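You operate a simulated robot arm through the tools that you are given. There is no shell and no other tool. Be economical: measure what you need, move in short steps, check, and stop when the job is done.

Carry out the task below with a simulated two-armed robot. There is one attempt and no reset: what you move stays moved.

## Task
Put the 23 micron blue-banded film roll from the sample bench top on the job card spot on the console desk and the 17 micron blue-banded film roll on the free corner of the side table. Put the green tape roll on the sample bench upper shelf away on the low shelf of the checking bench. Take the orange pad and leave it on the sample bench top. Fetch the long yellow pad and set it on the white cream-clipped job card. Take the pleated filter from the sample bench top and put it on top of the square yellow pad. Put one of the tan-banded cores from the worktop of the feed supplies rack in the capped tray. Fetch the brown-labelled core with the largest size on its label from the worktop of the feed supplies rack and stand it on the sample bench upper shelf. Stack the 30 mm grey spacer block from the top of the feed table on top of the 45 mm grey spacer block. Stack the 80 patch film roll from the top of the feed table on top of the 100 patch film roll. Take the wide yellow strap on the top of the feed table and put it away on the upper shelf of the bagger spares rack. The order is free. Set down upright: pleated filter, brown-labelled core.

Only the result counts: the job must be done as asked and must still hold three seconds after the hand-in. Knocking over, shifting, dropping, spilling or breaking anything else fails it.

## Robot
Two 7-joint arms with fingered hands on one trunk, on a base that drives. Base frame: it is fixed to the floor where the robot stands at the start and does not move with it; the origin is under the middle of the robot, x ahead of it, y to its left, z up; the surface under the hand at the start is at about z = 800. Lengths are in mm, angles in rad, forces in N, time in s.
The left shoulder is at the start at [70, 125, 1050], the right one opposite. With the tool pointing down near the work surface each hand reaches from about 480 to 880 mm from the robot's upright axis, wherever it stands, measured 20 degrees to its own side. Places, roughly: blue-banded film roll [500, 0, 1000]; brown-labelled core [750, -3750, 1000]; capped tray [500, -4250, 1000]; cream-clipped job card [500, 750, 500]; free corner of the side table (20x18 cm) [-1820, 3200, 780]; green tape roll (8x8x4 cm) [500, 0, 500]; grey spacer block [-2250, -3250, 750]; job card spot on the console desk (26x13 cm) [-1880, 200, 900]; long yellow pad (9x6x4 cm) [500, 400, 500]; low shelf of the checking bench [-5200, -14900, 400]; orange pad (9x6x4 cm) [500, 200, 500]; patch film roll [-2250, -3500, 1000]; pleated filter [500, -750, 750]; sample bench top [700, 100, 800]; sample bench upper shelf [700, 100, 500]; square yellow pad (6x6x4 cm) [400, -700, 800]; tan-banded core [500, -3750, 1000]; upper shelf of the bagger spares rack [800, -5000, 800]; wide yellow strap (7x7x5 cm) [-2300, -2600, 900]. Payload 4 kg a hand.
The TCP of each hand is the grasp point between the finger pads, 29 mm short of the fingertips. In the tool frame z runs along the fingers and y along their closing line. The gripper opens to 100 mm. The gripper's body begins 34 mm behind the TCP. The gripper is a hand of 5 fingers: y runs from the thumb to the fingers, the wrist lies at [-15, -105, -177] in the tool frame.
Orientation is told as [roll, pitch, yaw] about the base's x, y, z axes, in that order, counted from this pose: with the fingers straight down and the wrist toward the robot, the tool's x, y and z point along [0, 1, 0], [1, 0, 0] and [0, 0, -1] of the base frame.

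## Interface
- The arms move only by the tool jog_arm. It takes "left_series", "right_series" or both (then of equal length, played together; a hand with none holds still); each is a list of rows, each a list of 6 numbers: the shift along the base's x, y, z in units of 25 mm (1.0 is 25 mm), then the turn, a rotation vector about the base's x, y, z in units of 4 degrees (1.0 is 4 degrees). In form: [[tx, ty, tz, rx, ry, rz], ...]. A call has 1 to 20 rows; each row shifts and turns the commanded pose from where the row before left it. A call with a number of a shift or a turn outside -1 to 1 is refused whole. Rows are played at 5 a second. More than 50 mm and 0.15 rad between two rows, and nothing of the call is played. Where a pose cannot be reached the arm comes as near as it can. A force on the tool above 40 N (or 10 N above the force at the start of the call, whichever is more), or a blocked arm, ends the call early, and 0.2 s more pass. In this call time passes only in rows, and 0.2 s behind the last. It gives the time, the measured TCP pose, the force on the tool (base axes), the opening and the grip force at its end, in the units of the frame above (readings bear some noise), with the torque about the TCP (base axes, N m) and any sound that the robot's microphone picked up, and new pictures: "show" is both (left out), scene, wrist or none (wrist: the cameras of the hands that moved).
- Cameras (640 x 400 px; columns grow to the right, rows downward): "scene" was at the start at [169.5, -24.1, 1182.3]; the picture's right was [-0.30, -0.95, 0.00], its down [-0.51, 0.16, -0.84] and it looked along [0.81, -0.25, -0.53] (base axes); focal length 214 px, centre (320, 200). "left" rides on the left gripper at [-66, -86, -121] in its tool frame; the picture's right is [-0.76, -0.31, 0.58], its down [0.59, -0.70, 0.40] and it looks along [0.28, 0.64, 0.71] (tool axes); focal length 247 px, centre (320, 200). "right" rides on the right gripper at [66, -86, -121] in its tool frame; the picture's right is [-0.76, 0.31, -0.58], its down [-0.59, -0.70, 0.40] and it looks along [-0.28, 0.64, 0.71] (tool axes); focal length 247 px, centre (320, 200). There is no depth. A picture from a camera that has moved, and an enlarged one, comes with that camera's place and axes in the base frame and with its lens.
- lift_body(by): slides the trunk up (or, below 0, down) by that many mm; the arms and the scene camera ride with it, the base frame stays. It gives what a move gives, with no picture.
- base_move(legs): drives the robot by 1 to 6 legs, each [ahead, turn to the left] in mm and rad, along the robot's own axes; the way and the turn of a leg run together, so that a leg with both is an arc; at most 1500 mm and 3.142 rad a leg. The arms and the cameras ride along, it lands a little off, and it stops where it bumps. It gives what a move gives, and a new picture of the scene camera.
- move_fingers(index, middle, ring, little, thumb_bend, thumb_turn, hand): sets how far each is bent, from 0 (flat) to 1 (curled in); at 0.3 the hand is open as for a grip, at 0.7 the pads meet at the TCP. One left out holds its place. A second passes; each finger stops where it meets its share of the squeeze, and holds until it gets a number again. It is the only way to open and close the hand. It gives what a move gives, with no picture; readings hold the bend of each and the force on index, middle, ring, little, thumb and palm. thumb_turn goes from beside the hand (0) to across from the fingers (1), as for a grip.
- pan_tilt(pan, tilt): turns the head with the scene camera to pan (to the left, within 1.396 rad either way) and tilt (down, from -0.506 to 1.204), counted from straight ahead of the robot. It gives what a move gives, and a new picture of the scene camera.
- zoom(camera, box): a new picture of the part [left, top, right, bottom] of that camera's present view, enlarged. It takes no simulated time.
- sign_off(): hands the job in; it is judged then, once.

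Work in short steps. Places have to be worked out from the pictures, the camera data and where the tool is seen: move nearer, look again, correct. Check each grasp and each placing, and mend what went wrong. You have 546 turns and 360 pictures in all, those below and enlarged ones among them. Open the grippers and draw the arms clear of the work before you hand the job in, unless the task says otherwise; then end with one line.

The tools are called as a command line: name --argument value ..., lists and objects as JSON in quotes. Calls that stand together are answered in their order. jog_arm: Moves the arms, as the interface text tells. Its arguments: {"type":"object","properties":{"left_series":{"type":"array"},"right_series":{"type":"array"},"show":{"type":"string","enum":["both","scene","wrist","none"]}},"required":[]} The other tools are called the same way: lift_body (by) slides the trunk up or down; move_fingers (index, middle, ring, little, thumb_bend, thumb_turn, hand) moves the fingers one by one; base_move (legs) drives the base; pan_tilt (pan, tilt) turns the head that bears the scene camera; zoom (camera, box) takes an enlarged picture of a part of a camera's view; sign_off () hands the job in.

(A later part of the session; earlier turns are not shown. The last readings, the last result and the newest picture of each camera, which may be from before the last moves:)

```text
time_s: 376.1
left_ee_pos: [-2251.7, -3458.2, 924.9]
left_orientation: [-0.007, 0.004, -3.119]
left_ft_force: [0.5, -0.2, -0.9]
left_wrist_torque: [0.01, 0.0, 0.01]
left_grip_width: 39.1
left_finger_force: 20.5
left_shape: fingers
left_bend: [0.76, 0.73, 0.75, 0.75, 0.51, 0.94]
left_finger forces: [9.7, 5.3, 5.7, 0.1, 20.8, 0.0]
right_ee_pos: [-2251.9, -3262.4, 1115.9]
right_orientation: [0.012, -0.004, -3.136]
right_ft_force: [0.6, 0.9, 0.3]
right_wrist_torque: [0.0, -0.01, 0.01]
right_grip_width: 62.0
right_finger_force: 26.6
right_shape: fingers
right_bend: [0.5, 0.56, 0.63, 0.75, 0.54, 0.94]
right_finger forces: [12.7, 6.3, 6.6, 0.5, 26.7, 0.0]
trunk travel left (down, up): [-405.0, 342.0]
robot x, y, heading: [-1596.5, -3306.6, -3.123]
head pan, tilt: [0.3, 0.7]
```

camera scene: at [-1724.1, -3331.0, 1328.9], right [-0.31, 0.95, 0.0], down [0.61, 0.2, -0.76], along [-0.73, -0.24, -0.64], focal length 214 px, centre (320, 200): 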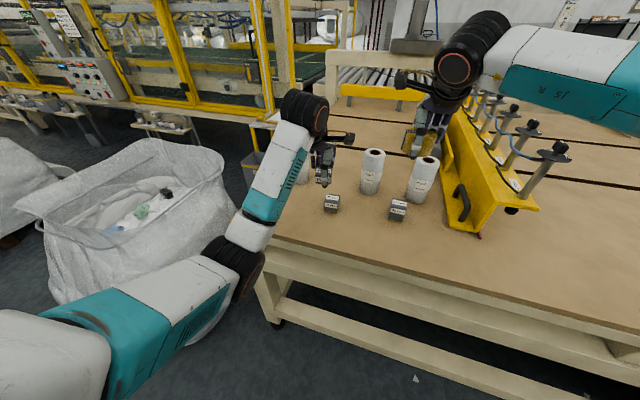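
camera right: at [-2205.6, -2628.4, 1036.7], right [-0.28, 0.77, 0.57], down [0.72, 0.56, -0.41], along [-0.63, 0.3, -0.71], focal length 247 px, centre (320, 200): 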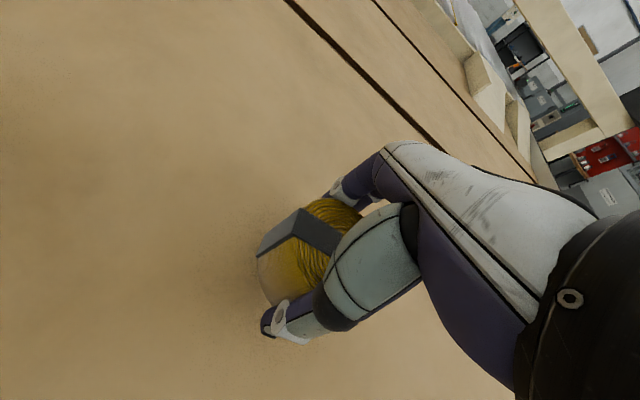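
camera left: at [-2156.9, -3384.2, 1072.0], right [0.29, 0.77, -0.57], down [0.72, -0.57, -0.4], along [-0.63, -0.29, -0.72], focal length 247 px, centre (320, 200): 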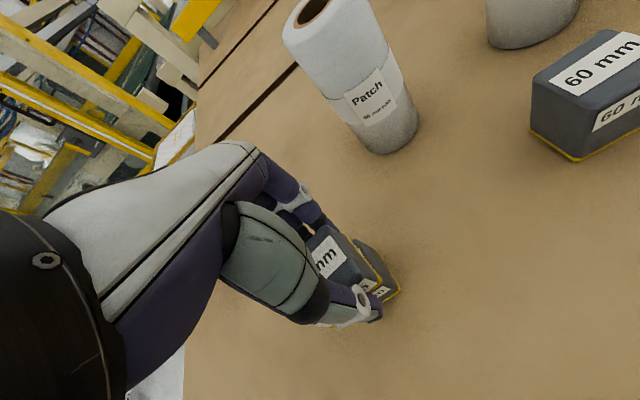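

jog_arm --left_series '[[0, 0, -0.1, 0, 0, 0]]' --show "none"

jog_arm --left_series '[[0, 0, -0.1, 0, 0, 0]]' --show "none"

```text
time_s: 376.6
left_ee_pos: [-2251.8, -3457.9, 923.5]
left_orientation: [-0.006, 0.001, -3.118]
left_ft_force: [1.1, -1.4, 5.6]
left_wrist_torque: [0.0, -0.11, 0.0]
left_grip_width: 38.9
left_finger_force: 22.9
left_shape: fingers
left_bend: [0.76, 0.73, 0.76, 0.75, 0.51, 0.94]
left_finger forces: [10.4, 5.7, 6.0, 0.1, 22.3, 0.0]
right_ee_pos: [-2252.2, -3262.9, 1115.9]
right_orientation: [0.013, -0.006, -3.135]
right_ft_force: [0.4, 0.8, -0.7]
right_wrist_torque: [0.02, 0.05, 0.01]
right_grip_width: 61.9
right_finger_force: 26.0
right_shape: fingers
right_bend: [0.5, 0.56, 0.63, 0.75, 0.54, 0.94]
right_finger forces: [12.6, 6.4, 6.6, 0.5, 26.6, 0.0]
trunk travel left (down, up): [-405.0, 342.0]
robot x, y, heading: [-1598.3, -3304.5, -3.124]
head pan, tilt: [0.3, 0.7]
```

```text
time_s: 376.9
left_ee_pos: [-2252.2, -3457.3, 923.5]
left_orientation: [-0.004, -0.003, -3.12]
left_ft_force: [-0.7, -1.5, 14.7]
left_wrist_torque: [0.02, -0.26, -0.04]
left_grip_width: 38.9
left_finger_force: 23.3
left_shape: fingers
left_bend: [0.76, 0.73, 0.76, 0.75, 0.51, 0.94]
left_finger forces: [11.3, 6.1, 6.6, 0.0, 22.4, 0.0]
right_ee_pos: [-2250.4, -3261.9, 1115.8]
right_orientation: [0.013, -0.006, -3.134]
right_ft_force: [-0.2, -0.3, -1.0]
right_wrist_torque: [-0.01, -0.03, -0.03]
right_grip_width: 61.9
right_finger_force: 25.8
right_shape: fingers
right_bend: [0.5, 0.56, 0.63, 0.75, 0.54, 0.94]
right_finger forces: [12.6, 6.4, 6.6, 0.5, 26.6, 0.1]
trunk travel left (down, up): [-405.0, 342.0]
robot x, y, heading: [-1595.8, -3306.4, -3.125]
head pan, tilt: [0.3, 0.7]
```

Resting (14.7 N). I open to a moderate width and lift off.

move_fingers --hand "left" --index 0.4 --middle 0.4 --ring 0.4 --little 0.4 --thumb_bend 0.35

jog_arm --left_series '[[0, 0, 0.6, 0, 0, 0], [0, 0, 1, 0, 0, 0], [0, 0, 1, 0, 0, 0], [0, 0, 1, 0, 0, 0], [0, 0, 1, 0, 0, 0], [0, 0, 1, 0, 0, 0]]' --show "scene"

zoom --camera "scene" --box '[290, 160, 380, 220]'

```text
time_s: 377.9
left_ee_pos: [-2251.0, -3458.3, 920.1]
left_orientation: [-0.006, 0.004, -3.119]
left_ft_force: [0.4, -0.3, 0.3]
left_wrist_torque: [0.06, 0.0, 0.0]
left_grip_width: 80.3
left_finger_force: 0.1
left_shape: fingers
left_bend: [0.4, 0.4, 0.4, 0.4, 0.35, 0.97]
left_finger forces: [0.0, 0.0, 0.1, 0.1, 0.1, 0.0]
right_ee_pos: [-2251.6, -3261.8, 1115.4]
right_orientation: [0.012, -0.002, -3.134]
right_ft_force: [0.4, -0.3, -1.7]
right_wrist_torque: [-0.02, 0.0, -0.02]
right_grip_width: 62.3
right_finger_force: 26.3
right_shape: fingers
right_bend: [0.5, 0.56, 0.63, 0.75, 0.54, 0.94]
right_finger forces: [12.6, 6.5, 6.6, 0.5, 26.6, 0.0]
trunk travel left (down, up): [-405.0, 342.0]
robot x, y, heading: [-1595.2, -3308.4, -3.126]
head pan, tilt: [0.3, 0.7]
```

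```text
time_s: 379.4
left_ee_pos: [-2249.7, -3457.2, 1060.7]
left_orientation: [-0.005, 0.002, -3.119]
left_ft_force: [-0.4, 0.5, -0.5]
left_wrist_torque: [-0.03, 0.03, -0.01]
left_grip_width: 80.5
left_finger_force: 0.0
left_shape: fingers
left_bend: [0.4, 0.4, 0.4, 0.4, 0.35, 0.97]
left_finger forces: [0.1, 0.1, 0.1, 0.1, 0.1, 0.0]
right_ee_pos: [-2251.9, -3262.3, 1114.8]
right_orientation: [0.013, -0.004, -3.135]
right_ft_force: [-0.1, 0.1, -1.2]
right_wrist_torque: [-0.01, 0.0, -0.03]
right_grip_width: 62.3
right_finger_force: 26.2
right_shape: fingers
right_bend: [0.5, 0.56, 0.63, 0.75, 0.54, 0.94]
right_finger forces: [12.6, 6.4, 6.5, 0.5, 26.6, 0.0]
trunk travel left (down, up): [-405.0, 342.0]
robot x, y, heading: [-1595.3, -3305.9, -3.12]
head pan, tilt: [0.3, 0.7]
camera scene: at [-1723.8, -3330.9, 1328.9], right [-0.31, 0.95, 0.0], down [0.61, 0.2, -0.76], along [-0.73, -0.24, -0.64], focal length 214 px, centre (320, 200)
```

scene: 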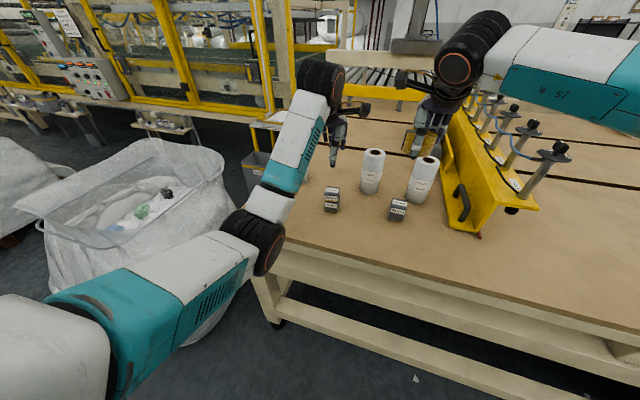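

```text
6.67 times, centred on (335, 190) of scene
camera zoom: at [-1723.8, -3330.9, 1328.9], right [-0.31, 0.95, 0.0], down [0.61, 0.2, -0.76], along [-0.73, -0.24, -0.64], focal length 1430 px, centre (220, 267)
```

zoom: 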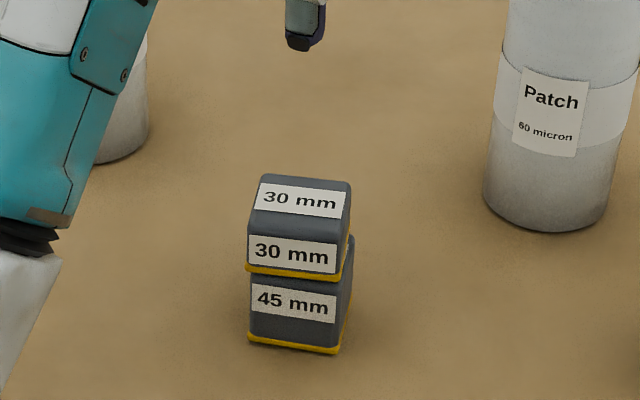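

The 30 mm block is stacked on the 45 mm. Next the 80 roll: I raise the hands, back off and shift to y ≈ -3045 so the left hand faces it.

jog_arm --left_series '[[0, 0, 0.5, 0, 0, 0], [0, 0, 0.5, 0, 0, 0], [0, 0, 0.5, 0, 0, 0], [0, 0, 0.5, 0, 0, 0], [0, 0, 0.5, 0, 0, 0]]' --right_series '[[0, 0, 1, 0, 0, 0], [0, 0, 1, 0, 0, 0], [0, 0, 1, 0, 0, 0], [0, 0, 1, 0, 0, 0], [0, 0, 1, 0, 0, 0]]' --show "none"

base_move --legs '[[-260, 0], [0, -1.588], [263, 0], [0, 1.571]]'

move_fingers --hand "left" --index 0.28 --middle 0.28 --ring 0.28 --little 0.28 --thumb_bend 0.28

```text
time_s: 380.6
left_ee_pos: [-2251.2, -3457.3, 1124.3]
left_orientation: [-0.005, 0.005, -3.119]
left_ft_force: [0.1, 0.6, 0.7]
left_wrist_torque: [0.0, 0.01, 0.0]
left_grip_width: 80.5
left_finger_force: 0.0
left_shape: fingers
left_bend: [0.4, 0.4, 0.4, 0.4, 0.35, 0.97]
left_finger forces: [0.1, 0.0, 0.0, 0.1, 0.1, 0.0]
right_ee_pos: [-2250.2, -3262.5, 1241.7]
right_orientation: [0.013, -0.003, -3.135]
right_ft_force: [0.3, 0.0, -1.8]
right_wrist_torque: [0.0, 0.0, -0.01]
right_grip_width: 62.0
right_finger_force: 26.1
right_shape: fingers
right_bend: [0.5, 0.56, 0.63, 0.75, 0.54, 0.94]
right_finger forces: [12.7, 6.5, 6.6, 0.5, 26.3, 0.0]
trunk travel left (down, up): [-405.0, 342.0]
robot x, y, heading: [-1593.7, -3306.8, -3.126]
head pan, tilt: [0.3, 0.7]
```

```text
time_s: 391.8
left_ee_pos: [-1996.5, -3185.8, 1122.8]
left_orientation: [-0.006, 0.003, -3.126]
left_ft_force: [-0.6, 0.5, 1.0]
left_wrist_torque: [-0.01, 0.01, 0.02]
left_grip_width: 80.6
left_finger_force: 0.1
left_shape: fingers
left_bend: [0.4, 0.4, 0.4, 0.4, 0.35, 0.98]
left_finger forces: [0.1, 0.1, 0.0, 0.0, 0.1, 0.0]
right_ee_pos: [-1995.6, -2991.1, 1240.1]
right_orientation: [0.011, -0.005, -3.14]
right_ft_force: [0.5, -0.8, -0.1]
right_wrist_torque: [-0.03, -0.01, -0.01]
right_grip_width: 60.9
right_finger_force: 23.7
right_shape: fingers
right_bend: [0.51, 0.57, 0.63, 0.75, 0.54, 0.94]
right_finger forces: [11.9, 6.0, 6.6, 0.4, 24.1, 0.0]
trunk travel left (down, up): [-405.0, 342.0]
robot x, y, heading: [-1337.8, -3036.5, -3.133]
head pan, tilt: [0.3, 0.7]
camera scene: at [-1469.1, -3063.1, 1328.9], right [-0.31, 0.95, 0.0], down [0.61, 0.2, -0.76], along [-0.73, -0.23, -0.64], focal length 214 px, centre (320, 200)
```

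scene: 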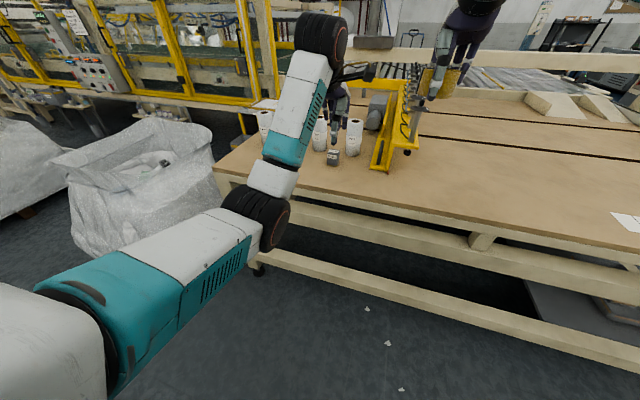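

```text
time_s: 392.8
left_ee_pos: [-1997.5, -3185.9, 1123.2]
left_orientation: [-0.004, 0.004, -3.126]
left_ft_force: [0.0, 0.0, -0.4]
left_wrist_torque: [0.02, 0.0, 0.03]
left_grip_width: 102.0
left_finger_force: 0.1
left_shape: fingers
left_bend: [0.28, 0.28, 0.28, 0.28, 0.28, 0.98]
left_finger forces: [0.0, 0.0, 0.1, 0.0, 0.0, 0.1]
right_ee_pos: [-1995.8, -2991.8, 1240.1]
right_orientation: [0.013, -0.005, -3.142]
right_ft_force: [-0.3, -0.6, -0.7]
right_wrist_torque: [0.02, -0.02, 0.03]
right_grip_width: 60.7
right_finger_force: 24.6
right_shape: fingers
right_bend: [0.51, 0.57, 0.63, 0.75, 0.54, 0.94]
right_finger forces: [11.7, 6.0, 6.7, 0.4, 24.2, 0.0]
trunk travel left (down, up): [-405.0, 342.0]
robot x, y, heading: [-1339.7, -3043.5, -3.128]
head pan, tilt: [0.3, 0.7]
```

I drive forward 300 mm and check the roll from the wrist camera.

base_move --legs '[[300, 0]]'

zoom --camera "left" --box '[0, 0, 640, 400]'

```text
time_s: 394.8
left_ee_pos: [-2296.0, -3189.2, 1122.2]
left_orientation: [-0.006, 0.003, -3.124]
left_ft_force: [-0.5, -0.9, 0.5]
left_wrist_torque: [0.02, 0.01, -0.02]
left_grip_width: 102.2
left_finger_force: 0.1
left_shape: fingers
left_bend: [0.28, 0.28, 0.28, 0.28, 0.28, 0.98]
left_finger forces: [0.0, 0.0, 0.0, 0.0, 0.1, 0.1]
right_ee_pos: [-2295.5, -2996.1, 1240.0]
right_orientation: [0.013, -0.001, -3.139]
right_ft_force: [0.4, -0.1, -0.6]
right_wrist_torque: [-0.01, -0.03, -0.01]
right_grip_width: 60.8
right_finger_force: 24.4
right_shape: fingers
right_bend: [0.51, 0.57, 0.63, 0.75, 0.54, 0.94]
right_finger forces: [11.7, 6.2, 6.6, 0.4, 24.2, 0.0]
trunk travel left (down, up): [-405.0, 342.0]
robot x, y, heading: [-1634.5, -3045.3, -3.129]
head pan, tilt: [0.3, 0.7]
camera scene: at [-1768.6, -3066.6, 1328.8], right [-0.31, 0.95, 0.0], down [0.61, 0.2, -0.76], along [-0.73, -0.24, -0.65], focal length 214 px, centre (320, 200)
```

scene: 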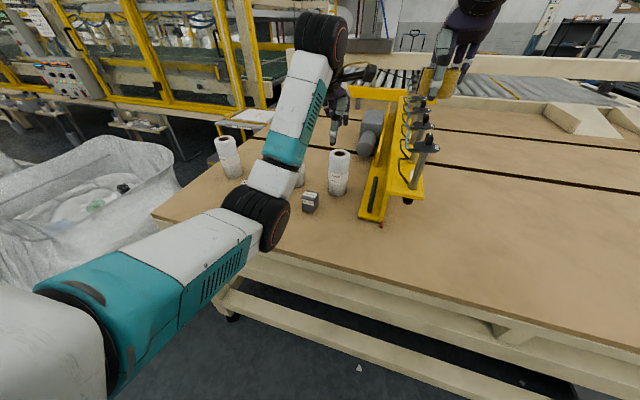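

```text
1.00 times, centred on (320, 200) of left (not enlarged: the box is as wide or as high as the picture)
camera zoom: at [-2212.8, -3123.6, 1245.2], right [0.3, 0.77, -0.57], down [0.71, -0.57, -0.4], along [-0.63, -0.29, -0.72], focal length 247 px, centre (320, 200)
```

zoom: 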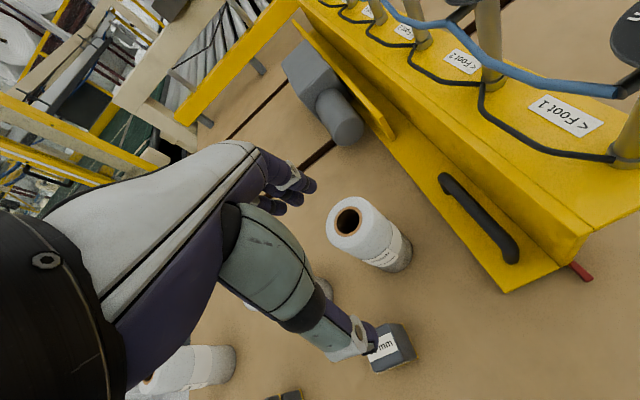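

80 roll at [-2363,-3197], clear of the clamp by ~60 mm. I move over it and descend.

jog_arm --left_series '[[-0.9, -0.13, 0, 0, 0, 0], [-0.9, -0.13, 0, 0, 0, 0], [-0.9, -0.13, -0.5, 0, 0, 0], [0, 0, -0.9, 0, 0, 0]]' --show "wrist"

```text
time_s: 395.8
left_ee_pos: [-2362.4, -3200.5, 1088.6]
left_orientation: [-0.005, 0.002, -3.124]
left_ft_force: [0.4, 0.1, 0.5]
left_wrist_torque: [-0.02, -0.01, 0.0]
left_grip_width: 102.3
left_finger_force: 0.2
left_shape: fingers
left_bend: [0.28, 0.28, 0.28, 0.28, 0.28, 0.98]
left_finger forces: [0.0, 0.0, 0.0, 0.1, 0.0, 0.0]
right_ee_pos: [-2295.3, -2997.2, 1240.8]
right_orientation: [0.012, -0.004, -3.142]
right_ft_force: [-0.6, 0.2, -0.5]
right_wrist_torque: [0.0, -0.01, 0.02]
right_grip_width: 60.7
right_finger_force: 24.8
right_shape: fingers
right_bend: [0.51, 0.57, 0.63, 0.75, 0.54, 0.94]
right_finger forces: [11.8, 6.1, 6.5, 0.4, 24.1, 0.0]
trunk travel left (down, up): [-405.0, 342.0]
robot x, y, heading: [-1638.8, -3044.0, -3.129]
head pan, tilt: [0.3, 0.7]
camera left: at [-2278.9, -3134.5, 1209.9], right [0.29, 0.77, -0.57], down [0.71, -0.57, -0.4], along [-0.64, -0.29, -0.72], focal length 247 px, centre (320, 200)
```

left: 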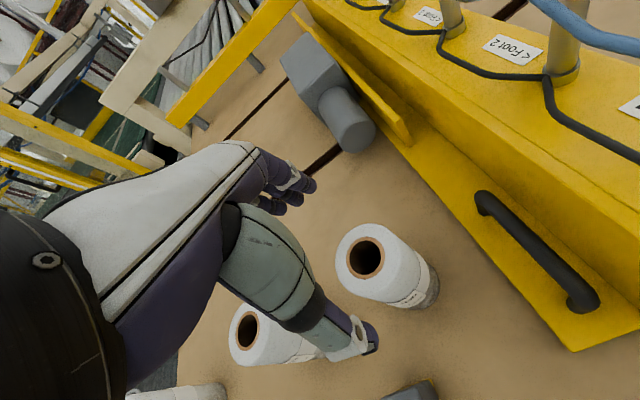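

jog_arm --left_series '[[-0.2, 0.15, -0.8, 0, 0, 0], [0, 0, -0.8, 0, 0, 0], [0, 0, -0.8, 0, 0, 0], [0, 0, -0.8, 0, 0, 0], [0, 0, -0.7, 0, 0, 0]]' --show "wrist"

```text
time_s: 397.0
left_ee_pos: [-2367.3, -3195.2, 988.7]
left_orientation: [-0.004, 0.002, -3.123]
left_ft_force: [0.1, -0.7, -0.2]
left_wrist_torque: [-0.01, 0.01, 0.01]
left_grip_width: 102.0
left_finger_force: 0.1
left_shape: fingers
left_bend: [0.28, 0.28, 0.28, 0.28, 0.28, 0.98]
left_finger forces: [0.1, 0.0, 0.0, 0.1, 0.0, 0.0]
right_ee_pos: [-2294.0, -2996.6, 1240.5]
right_orientation: [0.011, -0.004, -3.14]
right_ft_force: [1.0, -0.1, -0.8]
right_wrist_torque: [0.0, 0.0, 0.0]
right_grip_width: 61.2
right_finger_force: 24.6
right_shape: fingers
right_bend: [0.51, 0.57, 0.63, 0.75, 0.54, 0.94]
right_finger forces: [11.9, 6.2, 6.5, 0.5, 24.1, 0.0]
trunk travel left (down, up): [-405.0, 342.0]
robot x, y, heading: [-1636.5, -3044.1, -3.13]
head pan, tilt: [0.3, 0.7]
camera left: at [-2283.1, -3129.4, 1112.2], right [0.29, 0.77, -0.57], down [0.71, -0.57, -0.4], along [-0.63, -0.29, -0.72], focal length 247 px, centre (320, 200)
```

left: 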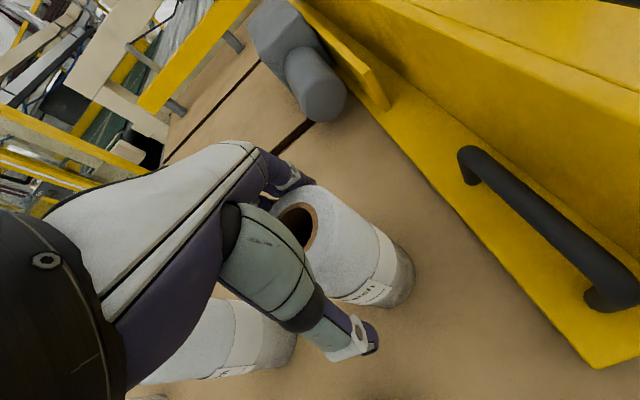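

Good straddle. I close and lift slightly.

move_fingers --hand "left" --index 0.8 --middle 0.8 --ring 0.8 --little 0.8 --thumb_bend 0.8

jog_arm --left_series '[[0, 0, 0.4, 0, 0, 0], [0, 0, 1, 0, 0, 0], [0, 0, 1, 0, 0, 0], [0, 0, 1, 0, 0, 0]]' --show "both"

```text
time_s: 398.0
left_ee_pos: [-2367.0, -3196.7, 988.6]
left_orientation: [-0.007, 0.003, -3.125]
left_ft_force: [-0.1, 0.2, 0.1]
left_wrist_torque: [0.02, 0.04, 0.03]
left_grip_width: 59.4
left_finger_force: 27.1
left_shape: fingers
left_bend: [0.46, 0.53, 0.6, 0.79, 0.6, 0.93]
left_finger forces: [10.3, 7.2, 6.5, 3.6, 26.8, 0.0]
right_ee_pos: [-2295.7, -2995.8, 1239.3]
right_orientation: [0.013, -0.004, -3.142]
right_ft_force: [0.3, 0.4, -0.5]
right_wrist_torque: [-0.02, -0.02, 0.01]
right_grip_width: 60.6
right_finger_force: 24.8
right_shape: fingers
right_bend: [0.51, 0.57, 0.63, 0.75, 0.54, 0.94]
right_finger forces: [11.9, 6.1, 6.6, 0.5, 24.0, 0.0]
trunk travel left (down, up): [-405.0, 342.0]
robot x, y, heading: [-1639.7, -3041.9, -3.126]
head pan, tilt: [0.3, 0.7]
```

```text
time_s: 399.0
left_ee_pos: [-2368.6, -3194.7, 1075.1]
left_orientation: [-0.006, 0.004, -3.123]
left_ft_force: [1.4, -0.8, -3.2]
left_wrist_torque: [0.01, -0.02, -0.01]
left_grip_width: 59.3
left_finger_force: 26.7
left_shape: fingers
left_bend: [0.46, 0.53, 0.6, 0.79, 0.6, 0.93]
left_finger forces: [10.1, 7.3, 6.6, 3.6, 26.8, 0.0]
right_ee_pos: [-2294.4, -2996.7, 1240.0]
right_orientation: [0.012, -0.004, -3.139]
right_ft_force: [0.2, 0.1, -0.8]
right_wrist_torque: [0.01, 0.03, 0.03]
right_grip_width: 60.8
right_finger_force: 25.1
right_shape: fingers
right_bend: [0.51, 0.57, 0.63, 0.75, 0.54, 0.94]
right_finger forces: [11.8, 6.0, 6.6, 0.4, 24.1, 0.0]
trunk travel left (down, up): [-405.0, 342.0]
robot x, y, heading: [-1642.3, -3045.9, -3.132]
head pan, tilt: [0.3, 0.7]
camera scene: at [-1767.8, -3066.5, 1328.9], right [-0.31, 0.95, 0.0], down [0.61, 0.2, -0.76], along [-0.73, -0.24, -0.64], focal length 214 px, centre (320, 200)
camera left: at [-2285.9, -3129.1, 1198.3], right [0.3, 0.77, -0.57], down [0.71, -0.57, -0.4], along [-0.63, -0.29, -0.72], focal length 247 px, centre (320, 200)
```

scene: 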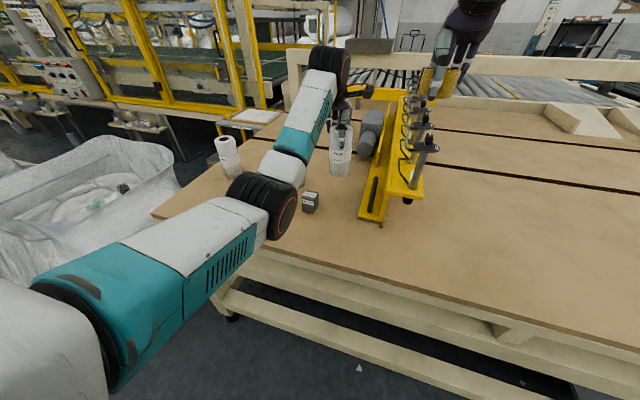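
left: 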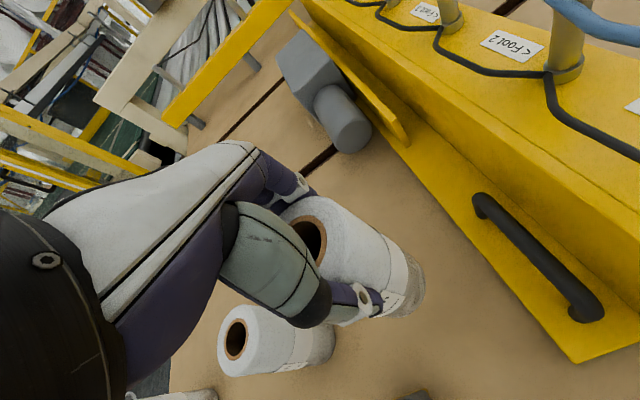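

The 80 roll is held. I raise the trunk 120 mm, back off and shift to y ≈ -3460 for stacking on the 100 roll.

lift_body --by 120

base_move --legs '[[-320, 0], [0, 1.581], [415, 0], [0, -1.571]]'

base_move --legs '[[240, 0]]'

zoom --camera "left" --box '[0, 0, 640, 400]'

```text
time_s: 400.5
left_ee_pos: [-2367.9, -3196.3, 1194.1]
left_orientation: [-0.006, 0.004, -3.125]
left_ft_force: [0.2, -1.0, -3.8]
left_wrist_torque: [0.02, 0.02, 0.0]
left_grip_width: 59.1
left_finger_force: 27.4
left_shape: fingers
left_bend: [0.46, 0.53, 0.6, 0.79, 0.6, 0.93]
left_finger forces: [10.2, 7.2, 6.7, 3.6, 26.8, 0.1]
right_ee_pos: [-2296.2, -2995.9, 1359.5]
right_orientation: [0.012, -0.004, -3.14]
right_ft_force: [-0.1, 0.5, -1.8]
right_wrist_torque: [0.01, 0.0, 0.0]
right_grip_width: 60.9
right_finger_force: 24.3
right_shape: fingers
right_bend: [0.51, 0.57, 0.63, 0.75, 0.54, 0.94]
right_finger forces: [11.9, 6.1, 6.6, 0.3, 24.1, 0.0]
trunk travel left (down, up): [-525.0, 222.0]
robot x, y, heading: [-1640.4, -3043.8, -3.126]
head pan, tilt: [0.3, 0.7]
```

```text
time_s: 412.7
left_ee_pos: [-2002.6, -3667.5, 1194.2]
left_orientation: [-0.004, 0.003, -3.036]
left_ft_force: [0.0, 0.2, -4.1]
left_wrist_torque: [0.01, 0.07, 0.0]
left_grip_width: 58.0
left_finger_force: 25.0
left_shape: fingers
left_bend: [0.46, 0.53, 0.61, 0.79, 0.61, 0.92]
left_finger forces: [8.9, 7.0, 7.0, 3.1, 24.2, 0.1]
right_ee_pos: [-1946.1, -3463.4, 1360.0]
right_orientation: [0.012, -0.003, -3.052]
right_ft_force: [0.0, -0.1, 0.0]
right_wrist_torque: [-0.01, 0.02, -0.04]
right_grip_width: 59.2
right_finger_force: 23.4
right_shape: fingers
right_bend: [0.51, 0.57, 0.63, 0.75, 0.54, 0.94]
right_finger forces: [11.4, 5.8, 6.6, 0.4, 22.6, 0.1]
trunk travel left (down, up): [-525.0, 222.0]
robot x, y, heading: [-1289.2, -3451.3, -3.042]
head pan, tilt: [0.3, 0.7]
camera scene: at [-1400.5, -3485.5, 1450.0], right [-0.39, 0.92, 0.0], down [0.59, 0.25, -0.76], along [-0.7, -0.3, -0.64], focal length 214 px, centre (320, 200)
```

scene: 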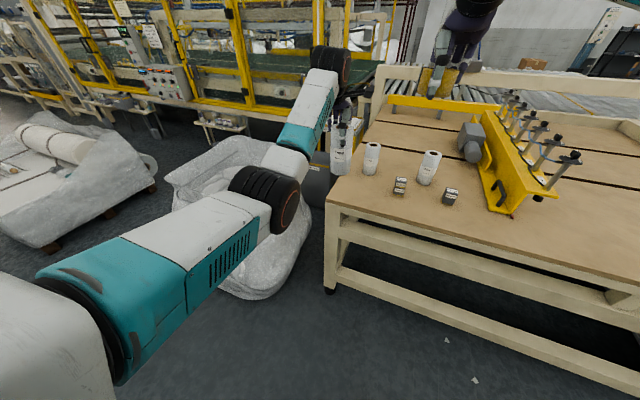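

```text
time_s: 414.5
left_ee_pos: [-2244.6, -3690.5, 1194.5]
left_orientation: [-0.004, 0.003, -3.038]
left_ft_force: [0.7, 0.0, -4.2]
left_wrist_torque: [-0.02, 0.04, -0.02]
left_grip_width: 58.2
left_finger_force: 24.8
left_shape: fingers
left_bend: [0.46, 0.53, 0.61, 0.79, 0.61, 0.92]
left_finger forces: [8.9, 7.2, 7.1, 3.1, 24.4, 0.1]
right_ee_pos: [-2187.6, -3485.9, 1358.7]
right_orientation: [0.013, -0.003, -3.053]
right_ft_force: [-0.6, -0.4, -1.1]
right_wrist_torque: [0.03, -0.02, 0.01]
right_grip_width: 59.7
right_finger_force: 23.6
right_shape: fingers
right_bend: [0.51, 0.57, 0.63, 0.75, 0.54, 0.94]
right_finger forces: [11.4, 5.9, 6.6, 0.4, 22.8, 0.0]
trunk travel left (down, up): [-525.0, 222.0]
robot x, y, heading: [-1527.6, -3473.3, -3.045]
head pan, tilt: [0.3, 0.7]
camera scene: at [-1642.6, -3509.4, 1450.0], right [-0.39, 0.92, 0.0], down [0.59, 0.25, -0.76], along [-0.7, -0.3, -0.65], focal length 214 px, centre (320, 200)
```

scene: 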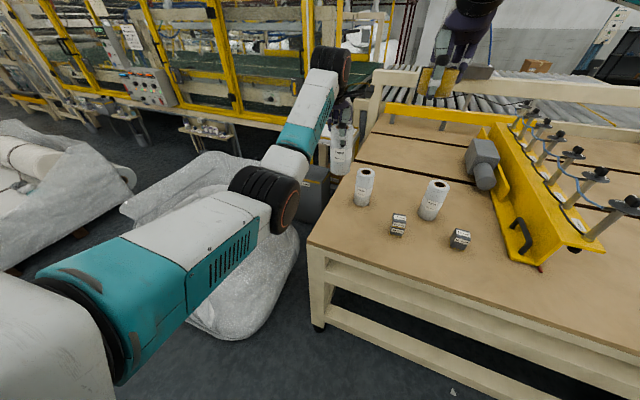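

```text
1.00 times, centred on (320, 200) of left (not enlarged: the box is as wide or as high as the picture)
camera zoom: at [-2166.5, -3617.7, 1317.2], right [0.23, 0.79, -0.57], down [0.76, -0.51, -0.4], along [-0.61, -0.34, -0.72], focal length 247 px, centre (320, 200)
```

zoom: 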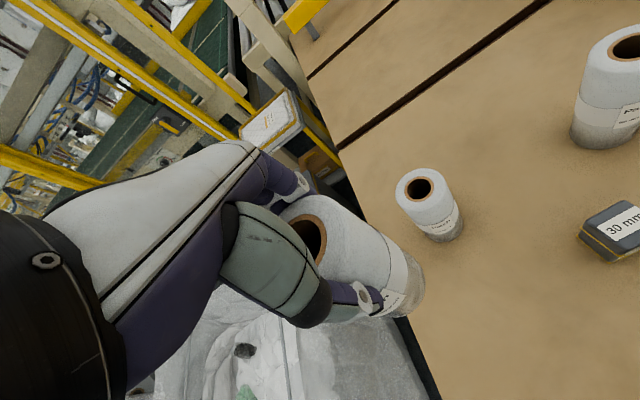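

100 roll centre ≈[-2350,-3619], top ≈1013; the held roll's bottom is at 1056. I drive 80 mm closer and move the roll over it.

base_move --legs '[[80, 0]]'

jog_arm --left_series '[[-0.25, 0.6, 0, 0, 0, 0], [-0.25, 0.6, 0, 0, 0, 0], [-0.25, 0.6, 0, 0, 0, 0], [-0.25, 0.6, 0, 0, 0, 0], [-0.25, 0.6, 0, 0, 0, 0]]' --show "both"

```text
time_s: 415.5
left_ee_pos: [-2315.8, -3697.9, 1197.6]
left_orientation: [-0.005, 0.002, -3.037]
left_ft_force: [0.7, -0.6, -3.1]
left_wrist_torque: [0.01, 0.02, 0.02]
left_grip_width: 57.7
left_finger_force: 24.8
left_shape: fingers
left_bend: [0.46, 0.53, 0.61, 0.79, 0.61, 0.92]
left_finger forces: [8.8, 7.2, 7.1, 3.1, 24.4, 0.0]
right_ee_pos: [-2259.4, -3493.0, 1362.0]
right_orientation: [0.013, -0.007, -3.054]
right_ft_force: [0.5, 0.3, -0.3]
right_wrist_torque: [-0.02, 0.06, 0.02]
right_grip_width: 59.5
right_finger_force: 23.6
right_shape: fingers
right_bend: [0.51, 0.57, 0.63, 0.75, 0.54, 0.94]
right_finger forces: [11.3, 6.0, 6.6, 0.3, 22.8, 0.0]
trunk travel left (down, up): [-525.0, 222.0]
robot x, y, heading: [-1601.8, -3484.4, -3.05]
head pan, tilt: [0.3, 0.7]
camera scene: at [-1714.0, -3516.3, 1450.5], right [-0.39, 0.92, 0.0], down [0.59, 0.25, -0.77], along [-0.71, -0.3, -0.64], focal length 214 px, centre (320, 200)
```

scene: 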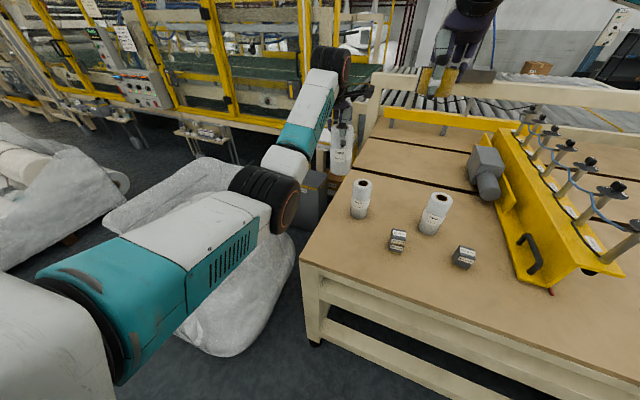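

```text
time_s: 416.7
left_ee_pos: [-2351.0, -3623.2, 1195.2]
left_orientation: [-0.003, 0.004, -3.036]
left_ft_force: [-0.5, -0.6, -4.1]
left_wrist_torque: [0.01, 0.04, 0.0]
left_grip_width: 58.2
left_finger_force: 25.1
left_shape: fingers
left_bend: [0.46, 0.53, 0.61, 0.79, 0.61, 0.92]
left_finger forces: [8.9, 7.1, 7.1, 3.0, 24.1, 0.0]
right_ee_pos: [-2263.7, -3492.7, 1360.6]
right_orientation: [0.012, -0.003, -3.054]
right_ft_force: [0.1, -0.2, -1.1]
right_wrist_torque: [0.0, -0.02, 0.01]
right_grip_width: 59.5
right_finger_force: 22.8
right_shape: fingers
right_bend: [0.51, 0.57, 0.63, 0.75, 0.54, 0.94]
right_finger forces: [11.5, 5.9, 6.6, 0.4, 22.7, 0.0]
trunk travel left (down, up): [-525.0, 222.0]
robot x, y, heading: [-1604.4, -3482.1, -3.042]
head pan, tilt: [0.3, 0.7]
camera scene: at [-1718.0, -3516.0, 1450.0], right [-0.39, 0.92, 0.0], down [0.59, 0.25, -0.76], along [-0.7, -0.3, -0.64], focal length 214 px, centre (320, 200)
camera left: at [-2273.0, -3550.0, 1317.6], right [0.23, 0.79, -0.57], down [0.76, -0.51, -0.4], along [-0.61, -0.34, -0.72], focal length 247 px, centre (320, 200)
```

scene: 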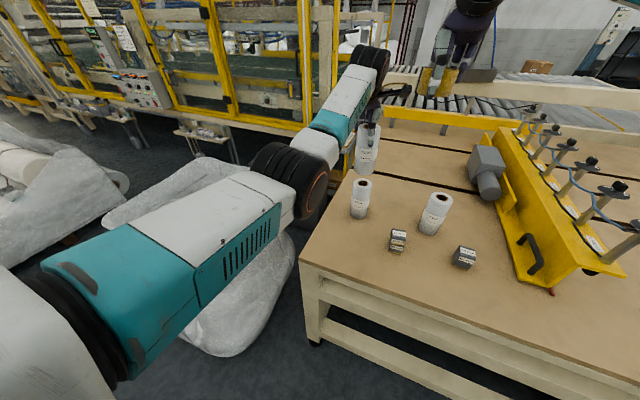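
left: 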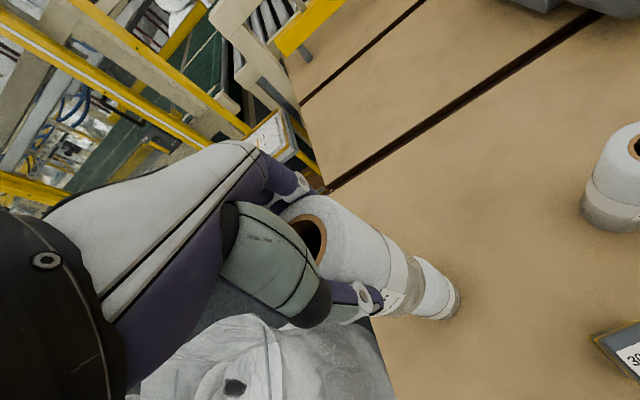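

zoom --camera "scene" --box '[320, 130, 410, 230]'

zoom --camera "left" --box '[260, 160, 500, 340]'

```text
4.00 times, centred on (365, 180) of scene
camera zoom: at [-1718.0, -3516.0, 1450.0], right [-0.39, 0.92, 0.0], down [0.59, 0.25, -0.76], along [-0.7, -0.3, -0.64], focal length 858 px, centre (140, 280)
```

zoom: 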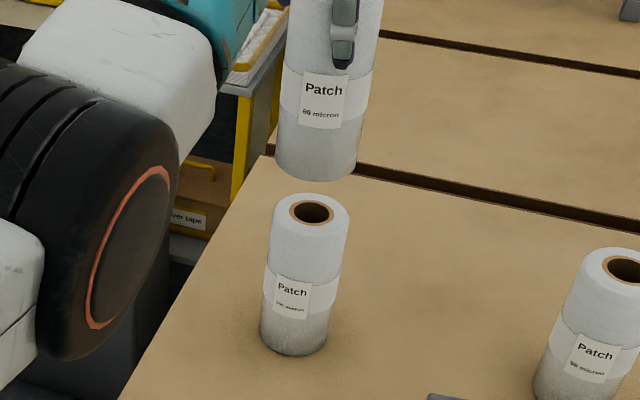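

```text
2.22 times, centred on (380, 250) of left
camera zoom: at [-2273.0, -3550.0, 1317.6], right [0.23, 0.79, -0.57], down [0.76, -0.51, -0.4], along [-0.61, -0.34, -0.72], focal length 549 px, centre (187, 89)
```

zoom: 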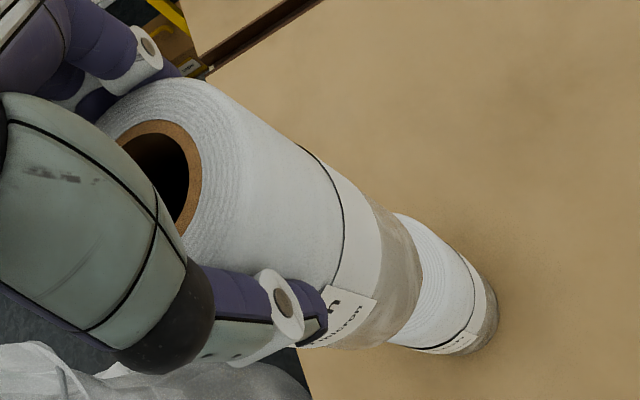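

Views show the rolls aligned within several millimetres. I lower 36 mm, then step to contact.

jog_arm --left_series '[[0.1, 0, -0.5, 0, 0, 0], [0, 0, -0.5, 0, 0, 0], [0, 0, -0.4, 0, 0, 0]]' --show "none"

zoom --camera "scene" --box '[320, 130, 410, 230]'

zoom --camera "left" --box '[260, 160, 500, 340]'

```text
time_s: 417.5
left_ee_pos: [-2348.0, -3623.6, 1158.4]
left_orientation: [-0.005, 0.003, -3.038]
left_ft_force: [0.3, -0.3, -3.2]
left_wrist_torque: [0.0, 0.01, 0.0]
left_grip_width: 58.2
left_finger_force: 24.9
left_shape: fingers
left_bend: [0.46, 0.53, 0.61, 0.79, 0.61, 0.92]
left_finger forces: [8.9, 7.2, 7.1, 3.0, 24.2, 0.1]
right_ee_pos: [-2262.6, -3493.6, 1359.7]
right_orientation: [0.012, -0.003, -3.056]
right_ft_force: [0.5, -0.6, -1.0]
right_wrist_torque: [0.02, -0.02, -0.01]
right_grip_width: 59.7
right_finger_force: 23.6
right_shape: fingers
right_bend: [0.51, 0.57, 0.63, 0.75, 0.54, 0.94]
right_finger forces: [11.4, 6.0, 6.6, 0.4, 22.7, 0.0]
trunk travel left (down, up): [-525.0, 222.0]
robot x, y, heading: [-1605.9, -3481.0, -3.041]
head pan, tilt: [0.3, 0.7]
```

```text
4.00 times, centred on (365, 180) of scene
camera zoom: at [-1718.0, -3516.5, 1450.0], right [-0.39, 0.92, 0.0], down [0.59, 0.25, -0.76], along [-0.7, -0.3, -0.64], focal length 858 px, centre (140, 280)
```

zoom: 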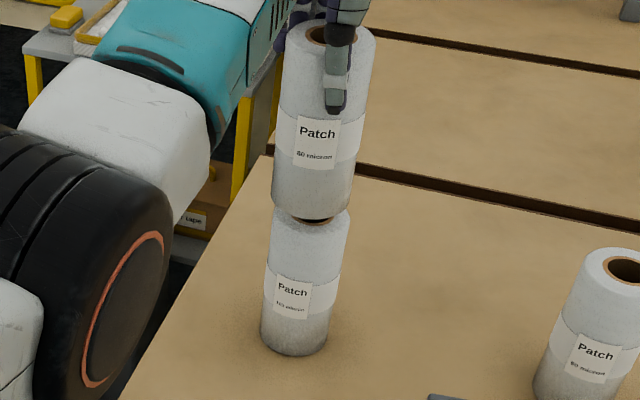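

```text
2.22 times, centred on (380, 250) of left
camera zoom: at [-2270.5, -3550.2, 1281.7], right [0.23, 0.79, -0.57], down [0.76, -0.51, -0.4], along [-0.61, -0.34, -0.72], focal length 549 px, centre (187, 89)
```

zoom: 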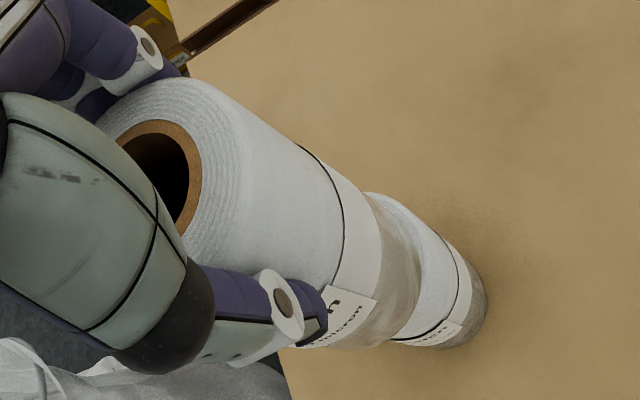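

The held roll is ~8 mm too far back. I correct, lower further and watch the force.

jog_arm --left_series '[[0.33, 0.08, 0, 0, 0, 0], [0, 0, -0.15, 0, 0, 0]]' --show "none"

jog_arm --left_series '[[0, 0, -0.12, 0, 0, 0]]' --show "none"

zoom --camera "scene" --box '[320, 130, 410, 230]'

```text
time_s: 418.1
left_ee_pos: [-2340.4, -3620.7, 1155.7]
left_orientation: [-0.006, 0.003, -3.038]
left_ft_force: [0.1, 0.1, -3.6]
left_wrist_torque: [-0.01, 0.01, 0.01]
left_grip_width: 58.1
left_finger_force: 25.2
left_shape: fingers
left_bend: [0.46, 0.53, 0.61, 0.79, 0.61, 0.92]
left_finger forces: [8.9, 7.2, 7.1, 3.1, 24.1, 0.0]
right_ee_pos: [-2263.4, -3493.4, 1360.7]
right_orientation: [0.012, -0.002, -3.055]
right_ft_force: [0.4, -0.8, -1.2]
right_wrist_torque: [-0.01, 0.02, -0.01]
right_grip_width: 59.2
right_finger_force: 23.9
right_shape: fingers
right_bend: [0.51, 0.57, 0.63, 0.75, 0.54, 0.94]
right_finger forces: [11.5, 5.9, 6.6, 0.4, 22.7, 0.1]
trunk travel left (down, up): [-525.0, 222.0]
robot x, y, heading: [-1606.0, -3484.6, -3.045]
head pan, tilt: [0.3, 0.7]
```

```text
time_s: 418.5
left_ee_pos: [-2339.9, -3621.6, 1151.9]
left_orientation: [-0.007, 0.003, -3.038]
left_ft_force: [0.3, 0.5, -4.0]
left_wrist_torque: [0.05, 0.0, 0.02]
left_grip_width: 58.0
left_finger_force: 25.4
left_shape: fingers
left_bend: [0.46, 0.53, 0.61, 0.79, 0.61, 0.92]
left_finger forces: [8.8, 7.1, 7.0, 3.0, 24.2, 0.0]
right_ee_pos: [-2262.5, -3492.3, 1360.6]
right_orientation: [0.01, -0.005, -3.055]
right_ft_force: [0.2, 0.0, -2.3]
right_wrist_torque: [0.01, 0.01, 0.0]
right_grip_width: 59.6
right_finger_force: 23.2
right_shape: fingers
right_bend: [0.51, 0.57, 0.63, 0.75, 0.54, 0.94]
right_finger forces: [11.5, 5.8, 6.7, 0.4, 22.7, 0.1]
trunk travel left (down, up): [-525.0, 222.0]
robot x, y, heading: [-1607.0, -3486.2, -3.047]
head pan, tilt: [0.3, 0.7]
```

```text
4.00 times, centred on (365, 180) of scene
camera zoom: at [-1717.9, -3516.6, 1450.0], right [-0.39, 0.92, 0.0], down [0.59, 0.25, -0.76], along [-0.7, -0.3, -0.64], focal length 858 px, centre (140, 280)
```

zoom: 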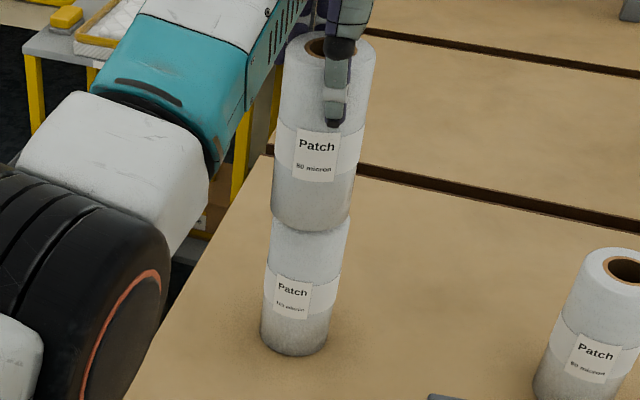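

Well aligned now. I continue down in 2–3 mm steps to contact.

jog_arm --left_series '[[0, 0, -0.1, 0, 0, 0]]' --show "none"

jog_arm --left_series '[[0, 0, -0.1, 0, 0, 0]]' --show "none"

```text
time_s: 418.9
left_ee_pos: [-2339.6, -3621.3, 1148.9]
left_orientation: [-0.006, 0.004, -3.039]
left_ft_force: [-0.9, -0.2, -4.8]
left_wrist_torque: [0.0, 0.01, 0.01]
left_grip_width: 58.2
left_finger_force: 24.9
left_shape: fingers
left_bend: [0.46, 0.53, 0.61, 0.79, 0.61, 0.92]
left_finger forces: [8.9, 7.1, 7.1, 3.1, 24.2, 0.1]
right_ee_pos: [-2263.0, -3493.3, 1360.9]
right_orientation: [0.011, -0.003, -3.054]
right_ft_force: [-0.4, 0.2, -1.2]
right_wrist_torque: [0.0, 0.02, 0.02]
right_grip_width: 59.5
right_finger_force: 23.7
right_shape: fingers
right_bend: [0.51, 0.57, 0.63, 0.75, 0.54, 0.94]
right_finger forces: [11.5, 6.0, 6.6, 0.5, 22.7, 0.0]
trunk travel left (down, up): [-525.0, 222.0]
robot x, y, heading: [-1604.1, -3482.0, -3.044]
head pan, tilt: [0.3, 0.7]
```

```text
time_s: 419.3
left_ee_pos: [-2339.3, -3621.2, 1147.7]
left_orientation: [-0.005, 0.003, -3.038]
left_ft_force: [0.2, -0.1, -3.1]
left_wrist_torque: [-0.03, 0.02, 0.0]
left_grip_width: 57.8
left_finger_force: 25.0
left_shape: fingers
left_bend: [0.46, 0.53, 0.61, 0.79, 0.61, 0.92]
left_finger forces: [9.0, 7.1, 7.1, 3.1, 24.2, 0.0]
right_ee_pos: [-2263.1, -3493.0, 1360.6]
right_orientation: [0.012, -0.005, -3.055]
right_ft_force: [-0.5, -0.4, -0.2]
right_wrist_torque: [0.01, 0.03, -0.04]
right_grip_width: 59.5
right_finger_force: 23.4
right_shape: fingers
right_bend: [0.51, 0.57, 0.63, 0.75, 0.54, 0.94]
right_finger forces: [11.5, 5.8, 6.5, 0.5, 22.6, 0.1]
trunk travel left (down, up): [-525.0, 222.0]
robot x, y, heading: [-1603.0, -3485.0, -3.048]
head pan, tilt: [0.3, 0.7]
```

jog_arm --left_series '[[0, 0, -0.1, 0, 0, 0]]' --show "none"

jog_arm --left_series '[[0, 0, -0.1, 0, 0, 0]]' --show "none"

```text
time_s: 419.7
left_ee_pos: [-2338.9, -3621.0, 1144.5]
left_orientation: [-0.004, 0.005, -3.038]
left_ft_force: [-1.0, -0.8, -4.4]
left_wrist_torque: [0.0, 0.01, 0.01]
left_grip_width: 58.0
left_finger_force: 25.7
left_shape: fingers
left_bend: [0.46, 0.53, 0.61, 0.79, 0.61, 0.92]
left_finger forces: [9.0, 7.2, 7.1, 3.1, 24.3, 0.0]
right_ee_pos: [-2262.6, -3492.6, 1361.4]
right_orientation: [0.013, -0.002, -3.053]
right_ft_force: [-0.3, -0.3, -1.3]
right_wrist_torque: [0.0, 0.01, -0.04]
right_grip_width: 59.6
right_finger_force: 23.5
right_shape: fingers
right_bend: [0.51, 0.57, 0.63, 0.75, 0.54, 0.94]
right_finger forces: [11.5, 5.9, 6.7, 0.5, 22.8, 0.0]
trunk travel left (down, up): [-525.0, 222.0]
robot x, y, heading: [-1608.7, -3484.3, -3.045]
head pan, tilt: [0.3, 0.7]
```

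```text
time_s: 420.1
left_ee_pos: [-2339.4, -3620.8, 1142.3]
left_orientation: [-0.005, 0.005, -3.039]
left_ft_force: [0.5, -0.7, -3.4]
left_wrist_torque: [-0.01, -0.01, -0.04]
left_grip_width: 58.0
left_finger_force: 24.8
left_shape: fingers
left_bend: [0.46, 0.53, 0.61, 0.79, 0.61, 0.92]
left_finger forces: [8.9, 7.1, 7.1, 3.1, 24.2, 0.0]
right_ee_pos: [-2263.0, -3492.6, 1360.4]
right_orientation: [0.011, -0.003, -3.054]
right_ft_force: [-0.7, -0.3, 0.5]
right_wrist_torque: [0.01, -0.03, 0.01]
right_grip_width: 59.3
right_finger_force: 23.5
right_shape: fingers
right_bend: [0.51, 0.57, 0.63, 0.75, 0.54, 0.94]
right_finger forces: [11.5, 5.9, 6.6, 0.4, 22.7, 0.0]
trunk travel left (down, up): [-525.0, 222.0]
robot x, y, heading: [-1605.2, -3485.1, -3.046]
head pan, tilt: [0.3, 0.7]
```

Still free; the rolls are probably 150 mm tall (contact near 1139). I continue.

jog_arm --left_series '[[0, 0, -0.1, 0, 0, 0]]' --show "none"

jog_arm --left_series '[[0, 0, -0.08, 0, 0, 0]]' --show "none"

zoom --camera "scene" --box '[320, 130, 410, 230]'

```text
time_s: 420.5
left_ee_pos: [-2339.4, -3620.8, 1140.6]
left_orientation: [-0.004, 0.003, -3.038]
left_ft_force: [-0.2, 0.1, -3.8]
left_wrist_torque: [0.01, 0.01, 0.04]
left_grip_width: 58.3
left_finger_force: 25.5
left_shape: fingers
left_bend: [0.46, 0.53, 0.61, 0.79, 0.61, 0.92]
left_finger forces: [8.9, 7.0, 7.1, 2.9, 24.2, 0.0]
right_ee_pos: [-2263.4, -3493.6, 1360.7]
right_orientation: [0.012, -0.003, -3.054]
right_ft_force: [-0.9, -0.1, -0.6]
right_wrist_torque: [0.0, -0.01, 0.0]
right_grip_width: 59.6
right_finger_force: 23.0
right_shape: fingers
right_bend: [0.51, 0.57, 0.63, 0.75, 0.54, 0.94]
right_finger forces: [11.5, 5.8, 6.6, 0.4, 22.7, 0.0]
trunk travel left (down, up): [-525.0, 222.0]
robot x, y, heading: [-1603.6, -3482.4, -3.045]
head pan, tilt: [0.3, 0.7]
```

```text
time_s: 420.9
left_ee_pos: [-2340.3, -3620.7, 1138.8]
left_orientation: [-0.005, 0.003, -3.038]
left_ft_force: [1.4, -0.3, -3.3]
left_wrist_torque: [0.01, 0.0, -0.03]
left_grip_width: 58.3
left_finger_force: 24.7
left_shape: fingers
left_bend: [0.46, 0.53, 0.61, 0.79, 0.61, 0.92]
left_finger forces: [8.8, 7.1, 7.2, 3.1, 24.3, 0.0]
right_ee_pos: [-2262.2, -3492.9, 1361.5]
right_orientation: [0.013, -0.005, -3.054]
right_ft_force: [-0.1, -0.6, -1.3]
right_wrist_torque: [0.01, 0.01, 0.01]
right_grip_width: 59.6
right_finger_force: 23.4
right_shape: fingers
right_bend: [0.51, 0.57, 0.63, 0.75, 0.54, 0.94]
right_finger forces: [11.4, 5.9, 6.6, 0.4, 22.8, 0.0]
trunk travel left (down, up): [-525.0, 222.0]
robot x, y, heading: [-1608.7, -3484.3, -3.047]
head pan, tilt: [0.3, 0.7]
```

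```text
4.00 times, centred on (365, 180) of scene
camera zoom: at [-1717.7, -3516.5, 1450.1], right [-0.39, 0.92, 0.0], down [0.59, 0.25, -0.76], along [-0.7, -0.3, -0.64], focal length 858 px, centre (140, 280)
```

zoom: 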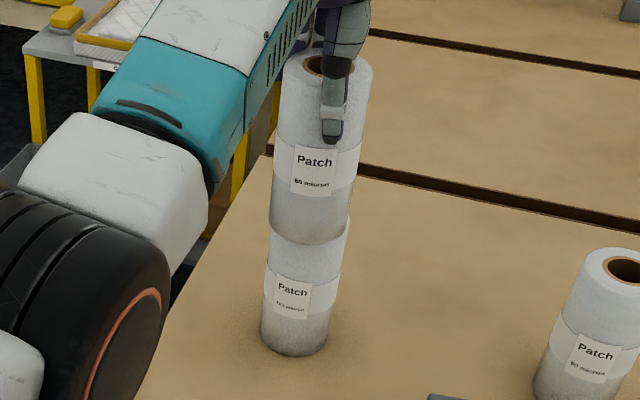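

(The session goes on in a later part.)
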